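You operate a simulated robot arm through the tools that you are given. There is no shell and no other tool. Be economical: measure what you need, move in short steps, check, and stop when the job is done.

Carry out the task below with a simulated robot arm. There is one attempt and no reset: what you move stays moved.

TASK
Put the block labelled "No. 2" from the dining table top on the white saucer and the block labelled "No. 1" on top of the beige pad box. Then fetch the yellow biscuit pack from the dining table top and stand it on top of the orange drink can.
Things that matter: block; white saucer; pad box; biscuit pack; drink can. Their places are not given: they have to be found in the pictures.

It is judged by the outcome, as a careful person would: the job done as asked, and still so three seconds after it is handed in. It fails if anything else is knocked over, pushed out of place, dropped, spilled or broken.

THE ROBOT
A 6-joint arm with a two-finger parallel gripper, fixed in place. Base frame: the origin is at the foot of the arm, x ahead of it, y to its left, z up; the work surface is at about z = 0. Lengths are in m, angles in degrees, forces in N, time in s.
With the tool pointing down near the work surface it reaches from about 0.14 to 0.58 m from the base axis. Its first joint turns from -66.0 to 66.0 degrees. Payload 2.1 kg.
Tool frame: the origin (TCP) lies between the finger pads and is the grasp point; the fingertips stand 0.03 m ahead of it; z points along the fingers, y is the line along which they close. The gripper opens to 0.094 m. The fingers are 0.028 m wide and 0.01 m thick; the gripper's body (0.05 by 0.096 m) begins 0.055 m behind the TCP.
Orientation is that of the tool frame in the base frame, as a unit quaternion [x, y, z, w]. With the fingers straight down and closing along the base's y, the tool's x points along the base's -x, its y along +y and its z along -z.

THE INTERFACE
- The arm moves only by the tool send_rows. Its argument "motion" is a list of rows, each an object of numbers (a shift or turn left out is 0, a gripper value left out holds the last): "x", "y", "z": the shift along the base's x, y, z in units of 150 mm (1.0 is 150 mm); "wx", "wy", "wz": the turn, a rotation vector about the base's x, y, z in units of 60 degrees (1.0 is 60 degrees); "claw": the finger opening in m, from 0 to 0.094. In form: [{"x": .., "y": .., "z": .., "wx": .., "wy": .., "wz": .., "claw": ..}, ...]. A call has 1 to 12 rows; each row is the pose to reach, as a shift and turn from the pose commanded when the call began. A call with a number of a shift or a turn outside -1 to 1 is refused whole. A row lasts 0.2 s, in which the tool goes at most 0.05 m and 8.6 degrees; a call with a longer step from one row to the next is refused whole, and so is a gripper value outside its range. A pose out of reach is approached as far as the arm can. The call stops where the force on the tool passes 40 N (or 10 N more than at its start, if that is more) or the arm is blocked; 0.2 s more then pass. The fingers move at their own pace (about 0.072 m/s each) and stop on an object; they squeeze with about 42 N. The grip force told is the motor's: it shows also when the fingers shut on nothing. Time passes only in rows, and 0.2 s behind the last, so rows that repeat a pose let the fingers close. It gives the time, the measured TCP pose, the force on the tool (base axes), the opening and the grip force at its end, in the units of the frame above (readings bear some noise).
- Cameras (640 x 400 px; columns grow to the right, rows downward): "scene" is fixed at [0.0588, -0.3735, 0.4873]; the picture's right is [0.75, -0.67, 0.00], its down [-0.36, -0.41, -0.84] and it looks along [0.56, 0.62, -0.55] (base axes); focal length 214 px, centre (320, 200). "wrist" rides on the gripper at [-0.037, 0, -0.058] in the tool frame; the picture's right is [0.00, -1.00, 0.00], its down [0.97, 0.00, -0.24] and it looks along [0.24, 0.00, 0.97] (tool axes); focal length 218 px, centre (320, 200).
- get_image(camera): a new picture of that camera. No time passes.
- locate(camera, pixels): for up to 12 pixels [column, row] of the newest picture of that camera ("zoom" is the newest enlarged one), the place [x, y, z] in the base frame of the surface seen there, good to about 0.003 m. No time passes.
- enlarge(camera, box): a new picture of the part [left, top, right, bottom] of that camera's present view, enlarged. No time passes.
- job_done(): hands the job in; it is judged then, once.

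Work in short steps. Measure before you move; look again where a grasp or a placing could have gone wrong, and mend it. You have 80 turns and 34 pictures in all, the two below and enlarged ones among them. Open the gripper and draw the arm clear of the work before you hand the job in, unless the task says otherwise; then end with one line.

The tools are called after ">>>" as a command line: name --argument value ..., lists and objects as JSON in quotes. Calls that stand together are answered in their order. send_rows: Moves the arm, as the interface text tells. Its arguments: {"type":"object","properties":{"motion":{"type":"array"}},"required":["motion"]} The other tools are called the same way: get_image (camera) takes a picture; locate (camera, pixels) gives the place of the surface under pixels of a picture; enlarge (camera, box) takes an enlarged picture of a part of a camera's view; job_done () hands the job in.

At the start:

```text
clock: 0.0
eef_pos: [0.2873, -0.0793, 0.3898]
tool_rot: [0.0, 1.0, 0.0, 0.001]
ft_force: [0.2, -0.1, 0.2]
opening: 0.0941
grip_force: 0.0
```

scene: 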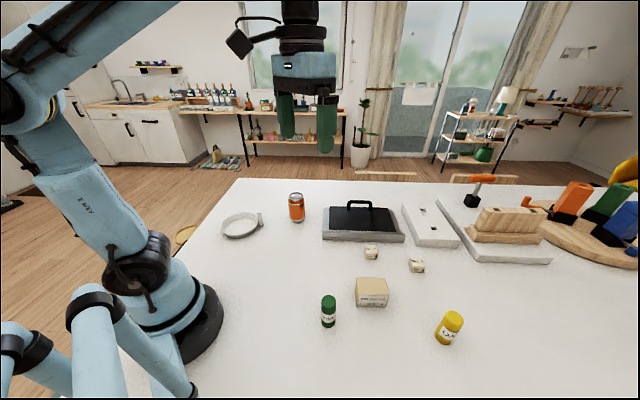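
wrist: 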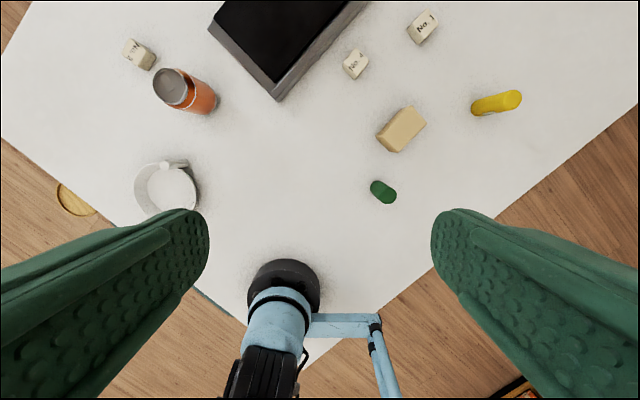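

The wrist view shows three blocks, at (139,53), (355,63) and (423,27), so I enlarge to read the labels.

>>> enlarge --camera "wrist" --box '[320, 0, 540, 137]'

>>> enlarge --camera "wrist" --box '[100, 20, 260, 120]'

>>> enlarge --camera "scene" --box '[200, 170, 520, 370]'

>>> locate --camera "wrist" --pixels '[[134, 47], [355, 60], [422, 25], [403, 125], [497, 102], [170, 88], [167, 190], [383, 190], [250, 250]]'

```text
2.91 times, centred on (430, 68) of wrist
```

zoom: 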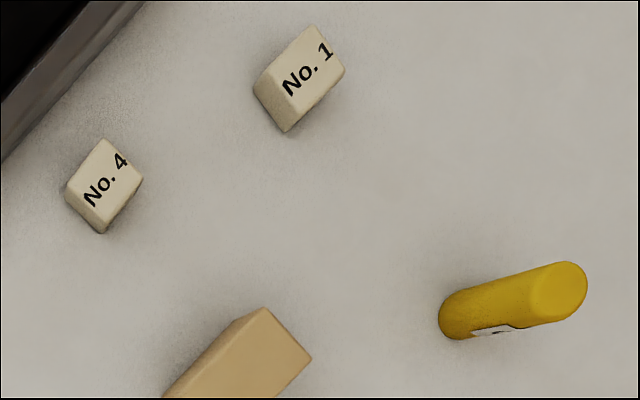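

```text
4.00 times, centred on (180, 70) of wrist
```

zoom: 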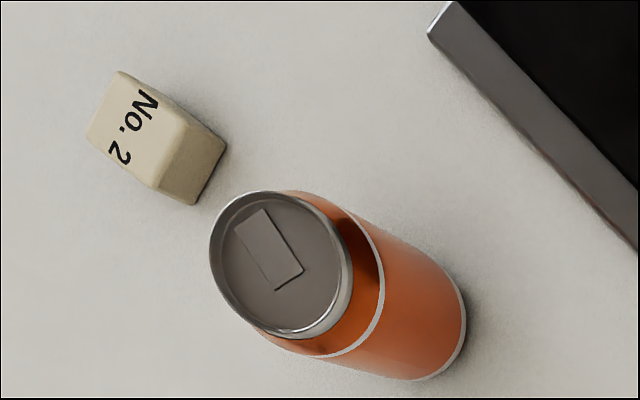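

```text
2.00 times, centred on (360, 270) of scene
```

zoom: 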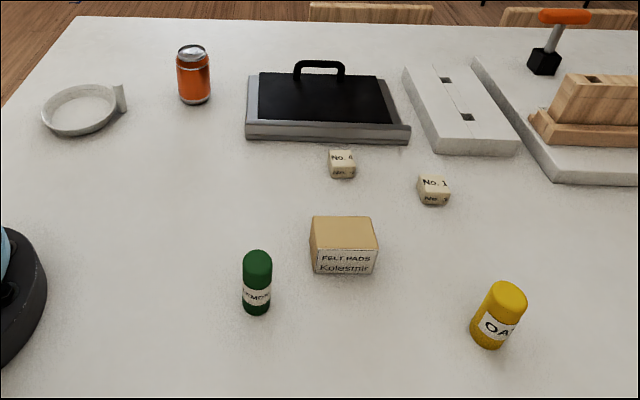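

```text
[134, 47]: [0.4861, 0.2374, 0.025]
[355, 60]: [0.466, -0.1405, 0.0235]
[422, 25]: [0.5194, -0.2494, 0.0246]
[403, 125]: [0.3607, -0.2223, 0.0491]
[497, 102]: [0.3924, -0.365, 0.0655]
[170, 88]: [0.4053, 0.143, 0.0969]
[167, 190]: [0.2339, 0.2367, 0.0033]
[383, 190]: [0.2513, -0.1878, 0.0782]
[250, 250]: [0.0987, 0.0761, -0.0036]
```

The labels read No. 2 at wrist (134,47), No. 1 at (422,25) and No. 4 as a distractor. I move over No. 2 for a close look.

>>> send_rows --motion '[{"x": 0.2, "y": 0.23, "z": -0.05}, {"x": 0.4, "y": 0.46, "z": -0.1}, {"x": 0.6, "y": 0.7, "z": -0.2}, {"x": 0.8, "y": 0.93, "z": -0.3}]'

>>> send_rows --motion '[{"x": 0.1, "y": 0.25, "z": -0.1}, {"x": 0.2, "y": 0.5, "z": -0.25}, {"x": 0.3, "y": 0.75, "z": -0.4}, {"x": 0.33, "y": 0.95, "z": -0.6}, {"x": 0.33, "y": 0.95, "z": -0.6}]'

>>> get_image --camera "wrist"

```text
clock: 1.0
eef_pos: [0.4062, 0.0608, 0.3446]
tool_rot: [-0.001, 1.0, 0.0, 0.001]
ft_force: [0.5, 0.3, 0.5]
opening: 0.094
grip_force: 0.1
```

```text
clock: 2.2
eef_pos: [0.457, 0.2047, 0.2547]
tool_rot: [0.001, 1.0, 0.0, 0.001]
ft_force: [0.4, -0.3, 0.4]
opening: 0.094
grip_force: 0.1
```

```text
28 pictures are left
```

wrist: 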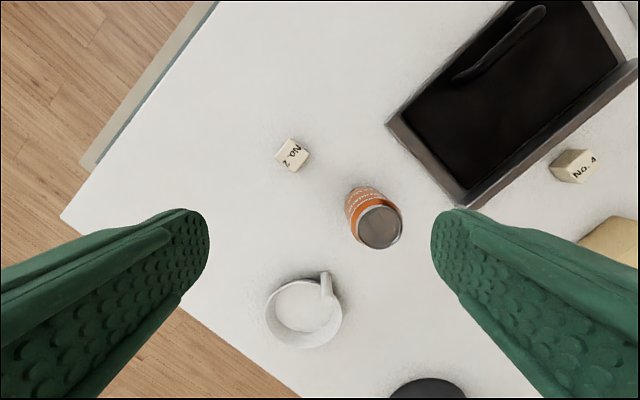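

>>> enlarge --camera "wrist" --box '[240, 120, 368, 200]'

>>> locate --camera "wrist" --pixels '[[292, 155], [380, 226], [303, 308], [268, 308], [336, 320], [300, 283], [300, 340], [326, 275], [330, 295], [402, 222], [360, 235], [385, 248]]'

```text
5.00 times, centred on (304, 160) of wrist
```

zoom: 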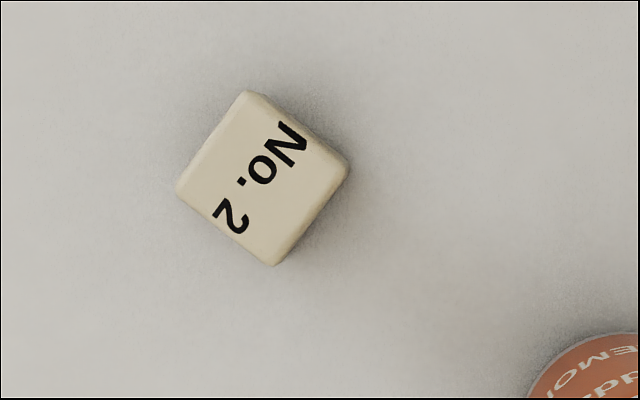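

```text
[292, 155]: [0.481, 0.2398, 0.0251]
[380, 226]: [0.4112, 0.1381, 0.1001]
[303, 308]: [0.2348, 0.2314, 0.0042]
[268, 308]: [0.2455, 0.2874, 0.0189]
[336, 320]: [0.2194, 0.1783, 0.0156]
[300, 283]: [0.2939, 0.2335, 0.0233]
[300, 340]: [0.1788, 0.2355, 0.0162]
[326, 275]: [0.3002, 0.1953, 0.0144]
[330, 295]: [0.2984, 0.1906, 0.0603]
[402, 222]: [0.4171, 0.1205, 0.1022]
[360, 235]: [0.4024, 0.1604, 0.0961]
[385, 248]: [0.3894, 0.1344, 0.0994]
```

>>> locate --camera "zoom" --pixels '[[245, 97], [342, 165], [272, 258], [182, 187], [262, 178]]'

```text
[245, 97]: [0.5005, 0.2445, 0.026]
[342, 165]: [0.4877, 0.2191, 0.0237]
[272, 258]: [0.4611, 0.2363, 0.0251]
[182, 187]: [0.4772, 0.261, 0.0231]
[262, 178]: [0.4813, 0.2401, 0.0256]
```

Block No. 2 is centred at (0.482,0.240), with edges at about 58°/148° and its top at 0.025. I turn the tool −32°, set the opening to 0.065 and come above it.

>>> send_rows --motion '[{"x": 0.05, "y": 0.06, "z": -0.2, "wz": -0.13, "claw": 0.065}, {"x": 0.1, "y": 0.12, "z": -0.4, "wz": -0.26}, {"x": 0.165, "y": 0.2, "z": -0.6, "wz": -0.4}, {"x": 0.165, "y": 0.24, "z": -0.8, "wz": -0.533}, {"x": 0.165, "y": 0.24, "z": -1.0, "wz": -0.533}, {"x": 0.165, "y": 0.24, "z": -1.0, "wz": -0.533}]'

>>> get_image --camera "wrist"

```text
clock: 3.6
eef_pos: [0.4825, 0.2403, 0.1037]
tool_rot: [0.276, 0.961, 0.0, 0.001]
ft_force: [-0.8, 0.6, -0.1]
opening: 0.0649
grip_force: 0.1
```

```text
26 pictures are left
```

wrist: 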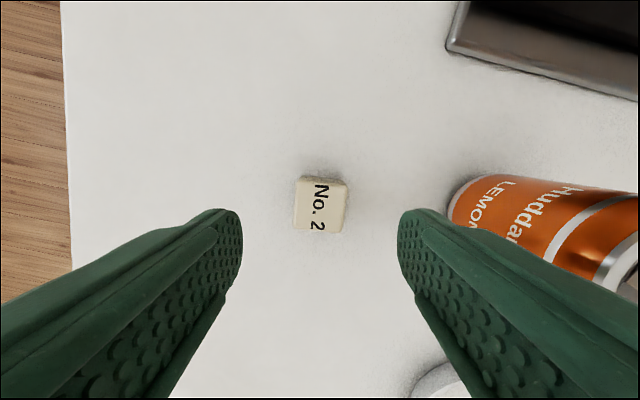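

The block is centred between the fingers with about 5° of tilt left. I correct that, descend to z≈0.036 and grip.

>>> send_rows --motion '[{"z": -0.2, "wz": -0.08}, {"z": -0.36, "wz": -0.08}, {"z": -0.45, "wz": -0.08}, {"z": -0.45, "wz": -0.08}, {"z": -0.45, "wz": -0.08, "claw": 0.02}, {"z": -0.45, "wz": -0.08}, {"z": -0.45, "wz": -0.08}]'

```text
clock: 5.2
eef_pos: [0.4819, 0.2375, 0.0375]
tool_rot: [0.315, 0.949, -0.001, 0.001]
ft_force: [-0.9, -1.0, -1.1]
opening: 0.0327
grip_force: 42.1
```

No. 2 is held, with the opening at 0.033. I lift it and carry it toward the saucer centre (0.236,0.232).

>>> send_rows --motion '[{"z": 0.25, "claw": 0.02}, {"z": 0.55}, {"z": 0.85}, {"x": -0.25, "z": 0.9}, {"x": -0.55, "z": 0.9}, {"x": -0.85, "z": 0.9}, {"x": -0.95, "z": 0.9}]'

>>> send_rows --motion '[{"x": -0.25}, {"x": -0.5, "y": -0.02}, {"x": -0.69, "y": -0.035}, {"x": -0.69, "y": -0.035, "z": -0.2}, {"x": -0.69, "y": -0.035, "z": -0.4}, {"x": -0.69, "y": -0.035, "z": -0.4}]'

>>> get_image --camera "wrist"

```text
clock: 6.8
eef_pos: [0.338, 0.2385, 0.1722]
tool_rot: [0.316, 0.949, 0.0, 0.001]
ft_force: [0.2, -0.3, -1.0]
opening: 0.0324
grip_force: 42.2
```

```text
clock: 8.2
eef_pos: [0.2367, 0.2343, 0.1133]
tool_rot: [0.315, 0.949, -0.001, 0.001]
ft_force: [0.4, -0.8, -0.2]
opening: 0.0328
grip_force: 42.1
```

```text
25 pictures are left
```

wrist: 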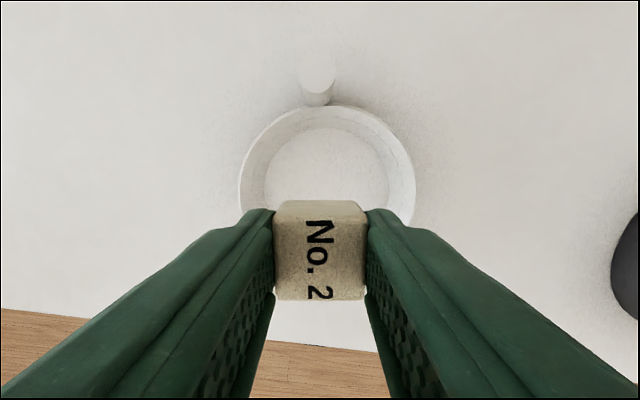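

>>> locate --camera "wrist" --pixels '[[328, 160], [272, 170], [383, 170], [328, 133], [240, 190], [415, 190], [340, 105], [318, 75], [316, 98]]'

```text
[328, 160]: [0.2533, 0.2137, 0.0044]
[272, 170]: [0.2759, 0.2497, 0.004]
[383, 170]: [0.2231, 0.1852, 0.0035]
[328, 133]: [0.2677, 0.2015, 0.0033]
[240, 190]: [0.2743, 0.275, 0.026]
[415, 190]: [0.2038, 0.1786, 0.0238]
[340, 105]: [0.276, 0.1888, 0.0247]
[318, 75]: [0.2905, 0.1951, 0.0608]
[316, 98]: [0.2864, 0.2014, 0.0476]
```

The saucer rim is centred at about (0.236,0.230), which matches. I lower to just above the floor, release with a small opening and rise.

>>> send_rows --motion '[{"y": -0.02, "z": -0.2}, {"y": -0.02, "z": -0.36}, {"y": -0.02, "z": -0.43}, {"y": -0.02, "z": -0.473}, {"y": -0.02, "z": -0.473}]'

```text
clock: 9.4
eef_pos: [0.2357, 0.2305, 0.0408]
tool_rot: [0.314, 0.949, 0.0, 0.0]
ft_force: [-1.1, -0.4, 14.7]
opening: 0.0323
grip_force: 41.9
```

Contact force of about 15 N shows the block is seated. I release and rise.

>>> send_rows --motion '[{"z": 0.01, "claw": 0.046}, {"z": 0.01}, {"z": 0.2}, {"z": 0.5}, {"z": 0.8}, {"z": 1.0}, {"z": 1.0}]'

>>> get_image --camera "wrist"

```text
clock: 11.0
eef_pos: [0.2384, 0.2324, 0.1931]
tool_rot: [0.315, 0.949, 0.001, 0.001]
ft_force: [0.0, -0.7, -1.0]
opening: 0.0462
grip_force: 0.0
```

```text
24 pictures are left
```

wrist: 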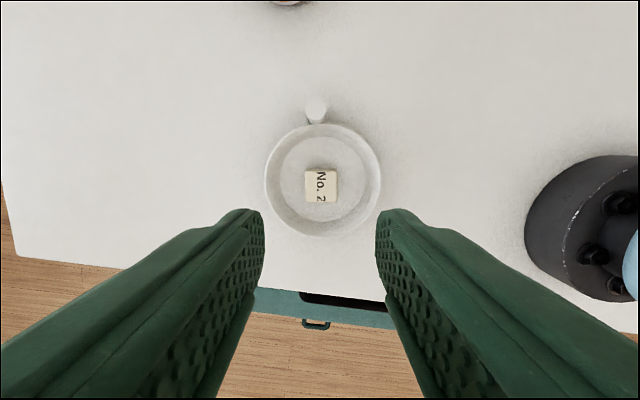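

No. 2 sits centred in the saucer. I travel to a viewing pose over No. 1, the pad box and the pack, and undo the turn on the way.

>>> send_rows --motion '[{"x": 0.15, "y": -0.2, "z": 0.15, "wz": 0.12}, {"x": 0.3, "y": -0.4, "z": 0.3, "wz": 0.24}, {"x": 0.4, "y": -0.6, "z": 0.4, "wz": 0.36}, {"x": 0.45, "y": -0.8, "z": 0.5, "wz": 0.48}, {"x": 0.5, "y": -1.0, "z": 0.6, "wz": 0.613}]'

>>> send_rows --motion '[{"x": 0.1, "y": -0.25, "claw": 0.065}, {"x": 0.2, "y": -0.5}, {"x": 0.3, "y": -0.75}, {"x": 0.35, "y": -1.0}]'

>>> send_rows --motion '[{"x": 0.1, "y": -0.25}, {"x": 0.2, "y": -0.5}, {"x": 0.3, "y": -0.75}, {"x": 0.35, "y": -1.0}, {"x": 0.35, "y": -1.0}]'

>>> get_image --camera "wrist"

```text
clock: 12.2
eef_pos: [0.3106, 0.0797, 0.2816]
tool_rot: [-0.001, 1.0, -0.001, 0.001]
ft_force: [0.7, -1.3, 1.1]
opening: 0.0458
grip_force: 0.1
```

```text
clock: 13.2
eef_pos: [0.3644, -0.071, 0.2825]
tool_rot: [-0.001, 1.0, -0.001, 0.001]
ft_force: [0.2, 0.4, -0.1]
opening: 0.0649
grip_force: 0.0
```

```text
clock: 14.4
eef_pos: [0.417, -0.2195, 0.2824]
tool_rot: [-0.001, 1.0, 0.0, 0.001]
ft_force: [-0.5, -0.2, -0.9]
opening: 0.065
grip_force: 0.0
```

```text
23 pictures are left
```

wrist: 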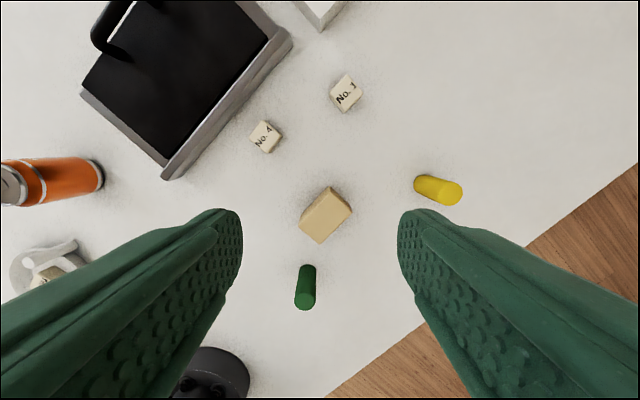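

>>> enlarge --camera "wrist" --box '[310, 60, 390, 110]'

>>> locate --camera "zoom" --pixels '[[290, 180]]'

>>> locate --camera "wrist" --pixels '[[328, 190], [351, 210], [322, 242], [301, 222], [326, 215], [448, 192], [416, 183], [452, 200], [308, 298]]'

```text
8.00 times, centred on (350, 85) of wrist
```

zoom: 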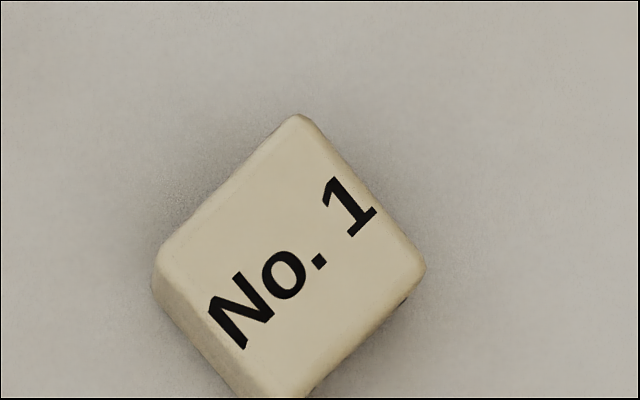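

```text
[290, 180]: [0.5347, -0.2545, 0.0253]
```

```text
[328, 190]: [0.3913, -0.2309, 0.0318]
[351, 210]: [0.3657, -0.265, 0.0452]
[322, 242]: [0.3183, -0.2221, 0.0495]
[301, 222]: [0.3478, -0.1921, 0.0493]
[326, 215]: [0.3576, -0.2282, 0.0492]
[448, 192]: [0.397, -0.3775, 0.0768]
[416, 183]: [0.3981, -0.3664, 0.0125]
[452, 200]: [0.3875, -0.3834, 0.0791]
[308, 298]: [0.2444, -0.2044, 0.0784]
```

>>> locate --camera "zoom" --pixels '[[298, 122], [162, 250], [415, 262], [283, 390], [290, 255]]'

>>> enlarge --camera "wrist" --box '[288, 180, 368, 230]'

```text
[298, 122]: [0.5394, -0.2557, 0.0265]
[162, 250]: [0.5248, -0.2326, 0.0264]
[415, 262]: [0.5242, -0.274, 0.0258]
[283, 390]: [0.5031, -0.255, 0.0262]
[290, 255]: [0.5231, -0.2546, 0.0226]
```

```text
8.00 times, centred on (328, 205) of wrist
```

zoom: 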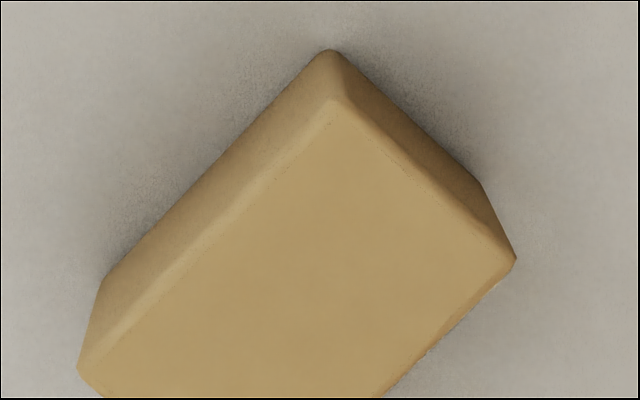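

No. 1 is centred at (0.523,-0.254) with edges at about 43°/133°. The pad box top is centred at (0.357,-0.228,0.049) with nearly the same orientation, so I turn +43° and come above the block.

>>> send_rows --motion '[{"x": 0.14, "y": -0.05, "z": -0.15, "wz": 0.14}, {"x": 0.28, "y": -0.1, "z": -0.3, "wz": 0.28}, {"x": 0.42, "y": -0.15, "z": -0.45, "wz": 0.42}, {"x": 0.56, "y": -0.2, "z": -0.65, "wz": 0.56}, {"x": 0.7, "y": -0.23, "z": -0.85, "wz": 0.7}, {"x": 0.707, "y": -0.23, "z": -1.0, "wz": 0.717}, {"x": 0.707, "y": -0.23, "z": -1.0, "wz": 0.717}]'

>>> get_image --camera "wrist"

```text
clock: 16.0
eef_pos: [0.5238, -0.2541, 0.1325]
tool_rot: [-0.367, 0.93, 0.0, 0.001]
ft_force: [0.2, -0.3, -0.6]
opening: 0.065
grip_force: 0.0
```

```text
20 pictures are left
```

wrist: 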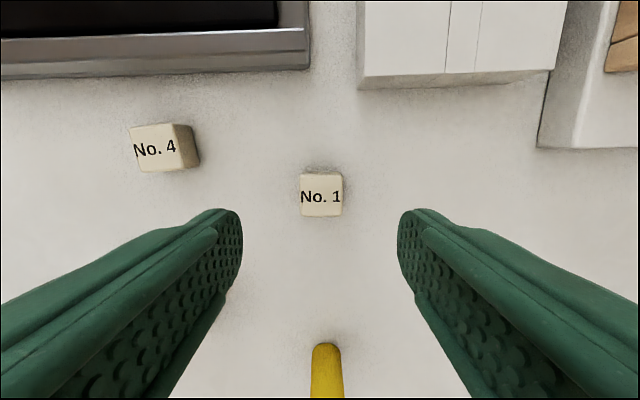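

Alignment is good, so I descend to z≈0.0375 and grip.

>>> send_rows --motion '[{"z": -0.2}, {"z": -0.4}, {"z": -0.55}, {"z": -0.633}, {"z": -0.633}, {"z": -0.633, "claw": 0.02}, {"z": -0.633}, {"z": -0.633}]'

```text
clock: 17.8
eef_pos: [0.5218, -0.2535, 0.0361]
tool_rot: [-0.367, 0.93, 0.001, 0.001]
ft_force: [-0.3, 0.6, 0.2]
opening: 0.0328
grip_force: 42.4
```

No. 1 is gripped. I lift it and carry it above the pad box.

>>> send_rows --motion '[{"z": 0.25}, {"z": 0.5}, {"z": 0.75}, {"x": -0.25, "y": 0.04, "z": 0.8}, {"x": -0.5, "y": 0.08, "z": 0.8}, {"x": -0.75, "y": 0.12, "z": 0.8}, {"x": -1.0, "y": 0.16, "z": 0.8}, {"x": -1.0, "y": 0.16, "z": 0.8}]'

>>> get_image --camera "wrist"

```text
clock: 19.6
eef_pos: [0.3708, -0.2302, 0.1543]
tool_rot: [-0.367, 0.93, 0.0, 0.0]
ft_force: [0.0, -0.4, 0.2]
opening: 0.0328
grip_force: 42.3
```

```text
19 pictures are left
```

wrist: 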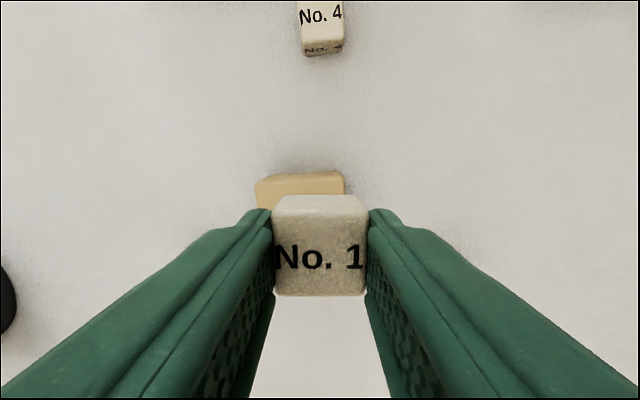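

>>> locate --camera "wrist" --pixels '[[260, 186], [342, 176], [342, 190], [258, 203], [300, 185]]'

>>> send_rows --motion '[{"x": -0.05, "y": 0.01, "z": -0.15}, {"x": -0.092, "y": 0.013, "z": -0.3}, {"x": -0.092, "y": 0.013, "z": -0.4}, {"x": -0.092, "y": 0.013, "z": -0.4}]'

>>> enlarge --camera "scene" --box '[280, 200, 480, 325]'

```text
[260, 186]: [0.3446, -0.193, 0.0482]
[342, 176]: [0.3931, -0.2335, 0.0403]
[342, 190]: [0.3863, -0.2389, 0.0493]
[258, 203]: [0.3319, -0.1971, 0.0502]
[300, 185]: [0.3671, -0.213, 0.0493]
```

```text
clock: 20.6
eef_pos: [0.3581, -0.2274, 0.0957]
tool_rot: [-0.366, 0.931, 0.0, 0.001]
ft_force: [-0.7, 0.1, -0.6]
opening: 0.0325
grip_force: 42.1
```

```text
3.20 times, centred on (380, 262) of scene
```

zoom: 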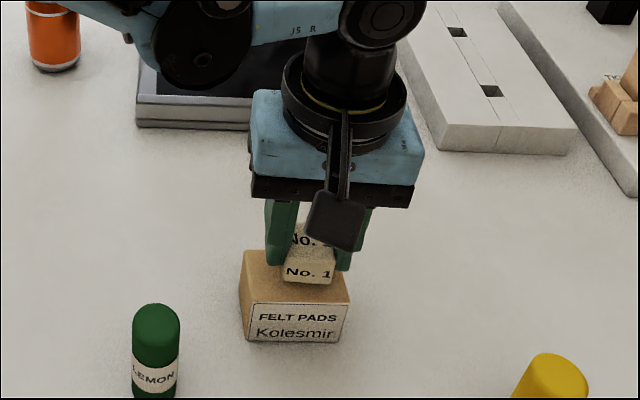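

The block hovers about 1 cm over the middle of the box top, so I lower it and check contact.

>>> send_rows --motion '[{"z": -0.03}, {"z": -0.05}, {"z": -0.065}, {"z": -0.065}]'

```text
clock: 21.6
eef_pos: [0.3594, -0.2278, 0.0845]
tool_rot: [-0.367, 0.93, 0.0, 0.001]
ft_force: [0.2, 0.4, -0.7]
opening: 0.0327
grip_force: 42.0
```

>>> send_rows --motion '[{"z": -0.007}, {"z": -0.014}, {"z": -0.014}]'

```text
clock: 22.4
eef_pos: [0.3592, -0.2271, 0.0857]
tool_rot: [-0.367, 0.93, 0.001, 0.001]
ft_force: [1.7, -1.4, 34.5]
opening: 0.0325
grip_force: 41.9
```

Firm contact. I back off 2 mm, release and rise straight up.

>>> send_rows --motion '[{"z": 0.01}, {"z": 0.01, "claw": 0.05}, {"z": 0.01}, {"z": 0.2}, {"z": 0.5}, {"z": 0.8}, {"z": 1.0}, {"z": 1.0}]'

>>> get_image --camera "wrist"

```text
clock: 24.2
eef_pos: [0.3584, -0.2264, 0.2343]
tool_rot: [-0.367, 0.93, 0.0, 0.001]
ft_force: [0.5, 0.0, 0.8]
opening: 0.05
grip_force: 0.1
```

```text
17 pictures are left
```

wrist: 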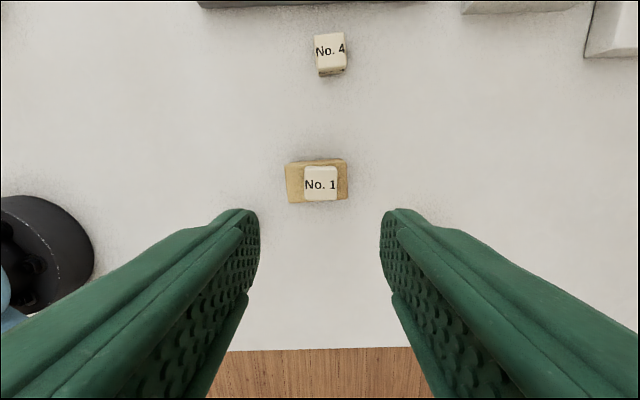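

No. 1 rests well on the box. Next I move over near the yellow pack, undo the yaw and look.

>>> send_rows --motion '[{"y": -0.18, "wz": -0.14, "claw": 0.07}, {"y": -0.36, "wz": -0.28}, {"y": -0.54, "wz": -0.42}, {"y": -0.72, "wz": -0.56}, {"y": -0.88, "wz": -0.7}, {"y": -0.98, "wz": -0.717}, {"y": -0.98, "wz": -0.717}]'

>>> get_image --camera "wrist"

```text
clock: 25.8
eef_pos: [0.3593, -0.3748, 0.2342]
tool_rot: [0.001, 1.0, -0.001, 0.001]
ft_force: [-0.3, 0.8, -0.7]
opening: 0.0699
grip_force: 0.1
```

```text
16 pictures are left
```

wrist: 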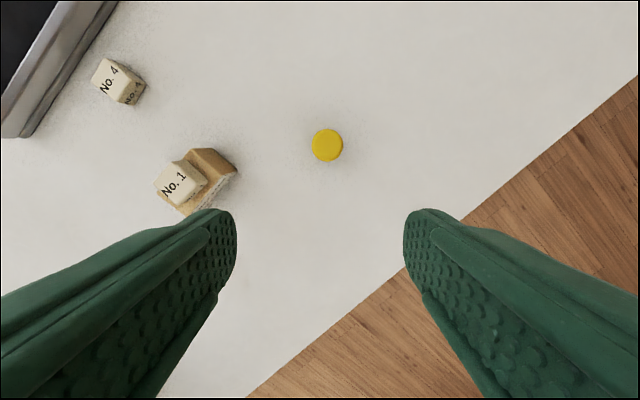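

>>> locate --camera "wrist" --pixels '[[327, 144], [314, 145], [341, 145], [327, 132], [327, 158]]'

```text
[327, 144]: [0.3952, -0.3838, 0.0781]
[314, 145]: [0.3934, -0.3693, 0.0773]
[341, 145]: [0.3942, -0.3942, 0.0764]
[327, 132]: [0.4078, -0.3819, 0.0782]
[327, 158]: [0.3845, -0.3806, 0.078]
```

The pack centre is (0.395,-0.381), diameter about 0.032 and top at 0.078. I come over it and descend.

>>> send_rows --motion '[{"x": 0.12, "y": -0.02, "z": -0.15}, {"x": 0.238, "y": -0.043, "z": -0.35}, {"x": 0.238, "y": -0.043, "z": -0.6}, {"x": 0.238, "y": -0.043, "z": -0.8}, {"x": 0.238, "y": -0.043, "z": -0.8}]'

>>> get_image --camera "wrist"

```text
clock: 27.0
eef_pos: [0.3949, -0.3822, 0.1147]
tool_rot: [0.0, 1.0, 0.0, 0.001]
ft_force: [0.4, 0.1, 0.6]
opening: 0.0696
grip_force: 0.0
```

```text
15 pictures are left
```

wrist: 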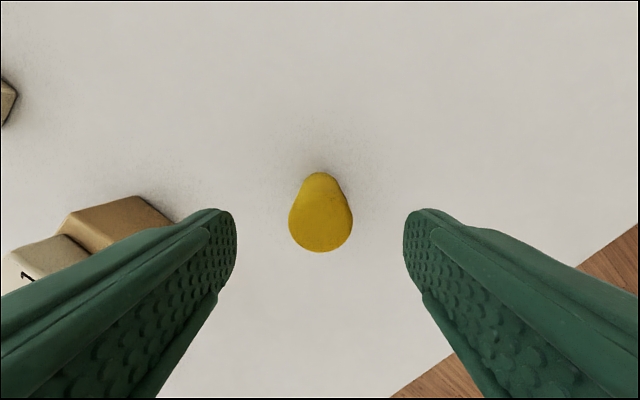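

Centred. I descend to z≈0.055 and grip.

>>> send_rows --motion '[{"z": -0.15}, {"z": -0.3}, {"z": -0.4}, {"z": -0.4}, {"z": -0.4, "claw": 0.02}, {"z": -0.4}, {"z": -0.4}]'

```text
clock: 28.6
eef_pos: [0.3942, -0.3829, 0.0557]
tool_rot: [0.001, 1.0, 0.001, 0.001]
ft_force: [0.5, 0.5, -0.7]
opening: 0.03
grip_force: 41.9
```

The pack is gripped, so I lift it and carry it along y toward the can.

>>> send_rows --motion '[{"z": 0.2}, {"z": 0.45}, {"z": 0.7}, {"z": 1.0}, {"z": 1.0, "y": 0.25}, {"z": 1.0, "y": 0.5}, {"z": 1.0, "y": 0.75}, {"z": 1.0, "y": 1.0}]'

>>> send_rows --motion '[{"z": 0.05, "y": 0.25}, {"z": 0.1, "y": 0.5}, {"z": 0.1, "y": 0.75}, {"z": 0.1, "y": 1.0}]'

>>> send_rows --motion '[{"y": 0.25}, {"y": 0.5}, {"y": 0.75}, {"y": 0.95}, {"y": 0.95}]'

>>> get_image --camera "wrist"

```text
clock: 30.4
eef_pos: [0.3951, -0.2289, 0.2052]
tool_rot: [0.0, 1.0, 0.0, 0.0]
ft_force: [-0.4, 0.1, -0.6]
opening: 0.0299
grip_force: 41.9
```

```text
clock: 31.4
eef_pos: [0.3944, -0.0804, 0.2193]
tool_rot: [0.0, 1.0, -0.001, 0.001]
ft_force: [0.6, 0.6, 0.2]
opening: 0.03
grip_force: 42.5
```

```text
clock: 32.6
eef_pos: [0.3948, 0.0618, 0.2194]
tool_rot: [0.0, 1.0, 0.0, 0.0]
ft_force: [-0.4, 0.6, -0.6]
opening: 0.0301
grip_force: 41.9
```

```text
14 pictures are left
```

wrist: 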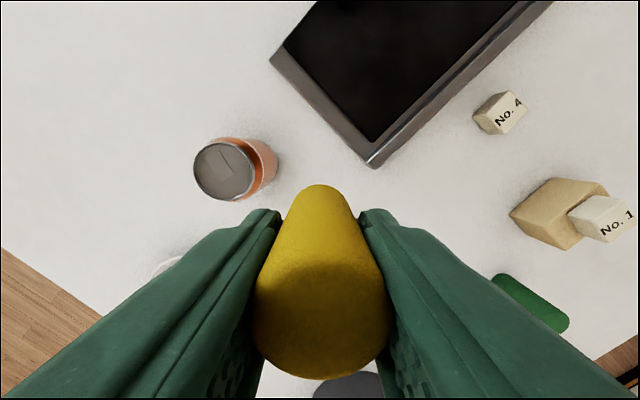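

>>> enlarge --camera "wrist" --box '[176, 125, 288, 195]'

>>> locate --camera "wrist" --pixels '[[225, 171], [195, 172], [255, 170], [223, 142], [227, 199], [204, 150], [246, 192], [205, 192], [246, 150]]'

```text
5.71 times, centred on (232, 160) of wrist
```

zoom: 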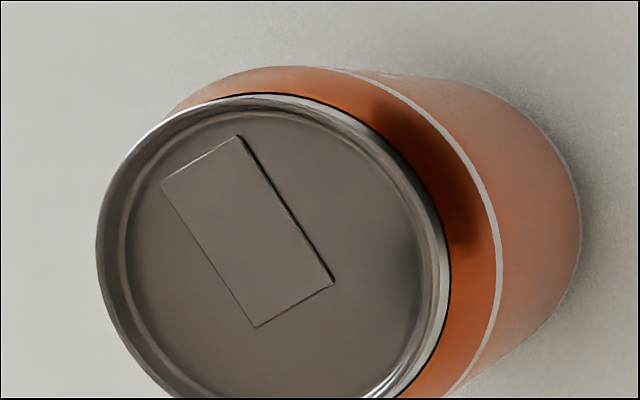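

```text
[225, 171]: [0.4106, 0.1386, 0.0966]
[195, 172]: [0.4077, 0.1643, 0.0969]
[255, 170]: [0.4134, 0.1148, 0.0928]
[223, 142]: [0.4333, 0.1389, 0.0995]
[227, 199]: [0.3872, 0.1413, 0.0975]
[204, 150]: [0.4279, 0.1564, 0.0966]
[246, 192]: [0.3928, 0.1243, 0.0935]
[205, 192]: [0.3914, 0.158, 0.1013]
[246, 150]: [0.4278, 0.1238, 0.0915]
```

The can top is centred at (0.4105,0.1395), z≈0.098. I move above it, then lower to leave about 1 cm.

>>> send_rows --motion '[{"x": 0.05, "y": 0.26}, {"x": 0.1, "y": 0.518}, {"x": 0.103, "y": 0.518, "z": -0.1}, {"x": 0.103, "y": 0.518, "z": -0.25}, {"x": 0.103, "y": 0.518, "z": -0.35}, {"x": 0.103, "y": 0.518, "z": -0.35}]'

>>> enlarge --camera "scene" --box '[216, 130, 376, 230]'

>>> get_image --camera "wrist"

```text
clock: 34.0
eef_pos: [0.41, 0.1393, 0.1668]
tool_rot: [0.0, 1.0, 0.0, 0.001]
ft_force: [-0.8, -0.2, -0.7]
opening: 0.0301
grip_force: 41.9
```

```text
4.00 times, centred on (296, 180) of scene
```

zoom: 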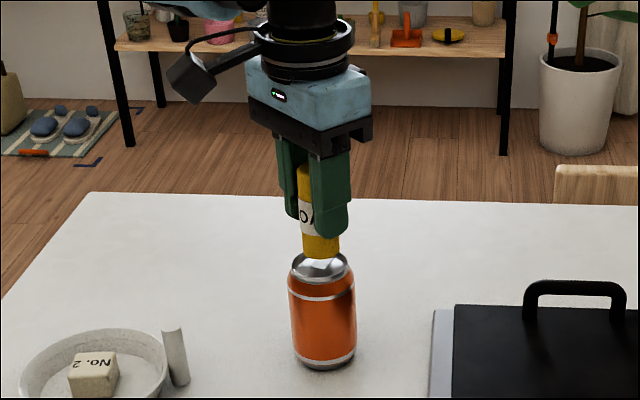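

```text
11 pictures are left
```

wrist: 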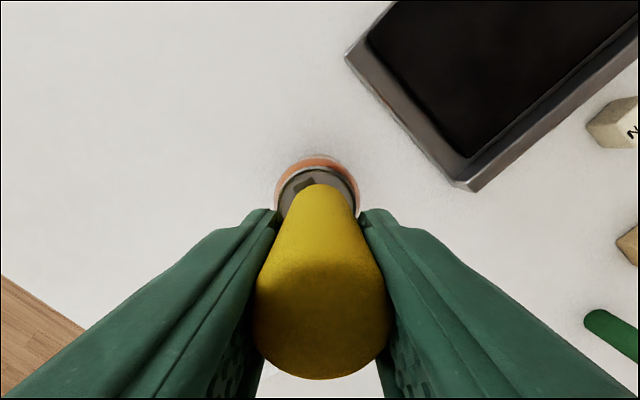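

The pack is over the can in both views. I lower in small steps and watch the force.

>>> send_rows --motion '[{"z": -0.03}, {"z": -0.06}, {"z": -0.075}, {"z": -0.075}]'

>>> send_rows --motion '[{"z": -0.007}, {"z": -0.013}, {"z": -0.013}]'

```text
clock: 35.0
eef_pos: [0.4095, 0.139, 0.1556]
tool_rot: [-0.001, 1.0, 0.0, 0.001]
ft_force: [0.2, 0.3, -0.3]
opening: 0.0298
grip_force: 41.7
```

```text
clock: 35.8
eef_pos: [0.4099, 0.1392, 0.1539]
tool_rot: [0.0, 1.0, 0.0, 0.001]
ft_force: [-0.8, -1.0, 29.5]
opening: 0.0301
grip_force: 42.1
```

Contact at z≈0.154. I back off slightly, then open.

>>> send_rows --motion '[{"z": 0.006}, {"z": 0.006, "claw": 0.04}, {"z": 0.006, "claw": 0.06}, {"z": 0.006}, {"z": 0.006}]'

>>> enlarge --camera "scene" --box '[216, 130, 376, 230]'

```text
clock: 37.0
eef_pos: [0.4101, 0.1387, 0.1541]
tool_rot: [0.0, 1.0, 0.0, 0.001]
ft_force: [-0.5, -0.6, 0.9]
opening: 0.0599
grip_force: 0.1
```

```text
4.00 times, centred on (296, 180) of scene
```

zoom: 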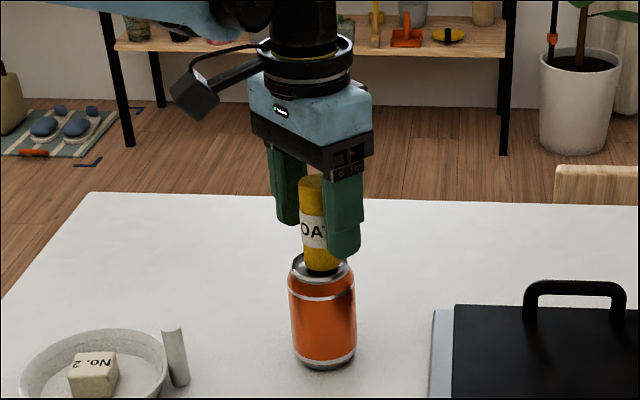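

The pack stands upright and free. I rise straight up, then draw clear.

>>> send_rows --motion '[{"z": 0.1}, {"z": 0.25}, {"z": 0.5}, {"z": 0.8}, {"z": 1.0}, {"z": 1.0, "y": -0.3}, {"z": 1.0, "y": -0.6}, {"z": 1.0, "y": -0.9}, {"z": 1.0, "y": -0.9, "claw": 0.09}, {"z": 1.0, "y": -0.9}]'

>>> get_image --camera "scene"

>>> enlarge --camera "scene" --box '[200, 150, 480, 325]'

```text
clock: 39.2
eef_pos: [0.4104, 0.0038, 0.3037]
tool_rot: [0.0, 1.0, 0.0, 0.001]
ft_force: [-0.1, 0.3, 0.7]
opening: 0.09
grip_force: 0.1
```

```text
9 pictures are left
```

scene: 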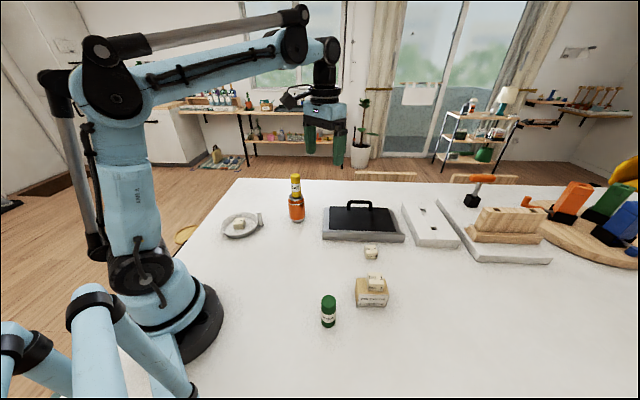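

```text
2.29 times, centred on (340, 238) of scene
```

zoom: 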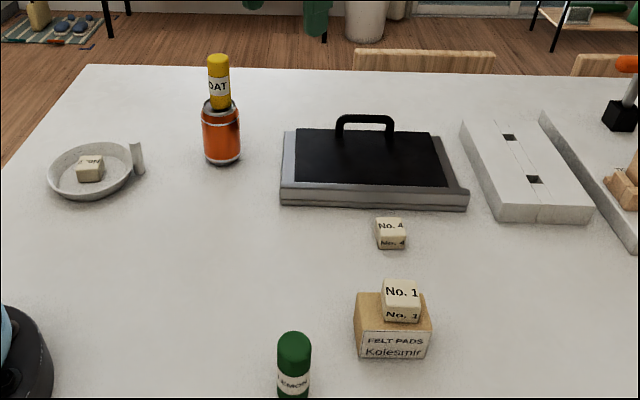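

All three things are in place, the rest is undisturbed, the gripper is open and the arm is clear. I hand the job in.

>>> job_done

```text
The job is handed in.
```

Block No. 2 is on the white saucer, block No. 1 is on top of the beige pad box, and the yellow biscuit pack stands on the orange drink can; the final pictures show nothing else disturbed.
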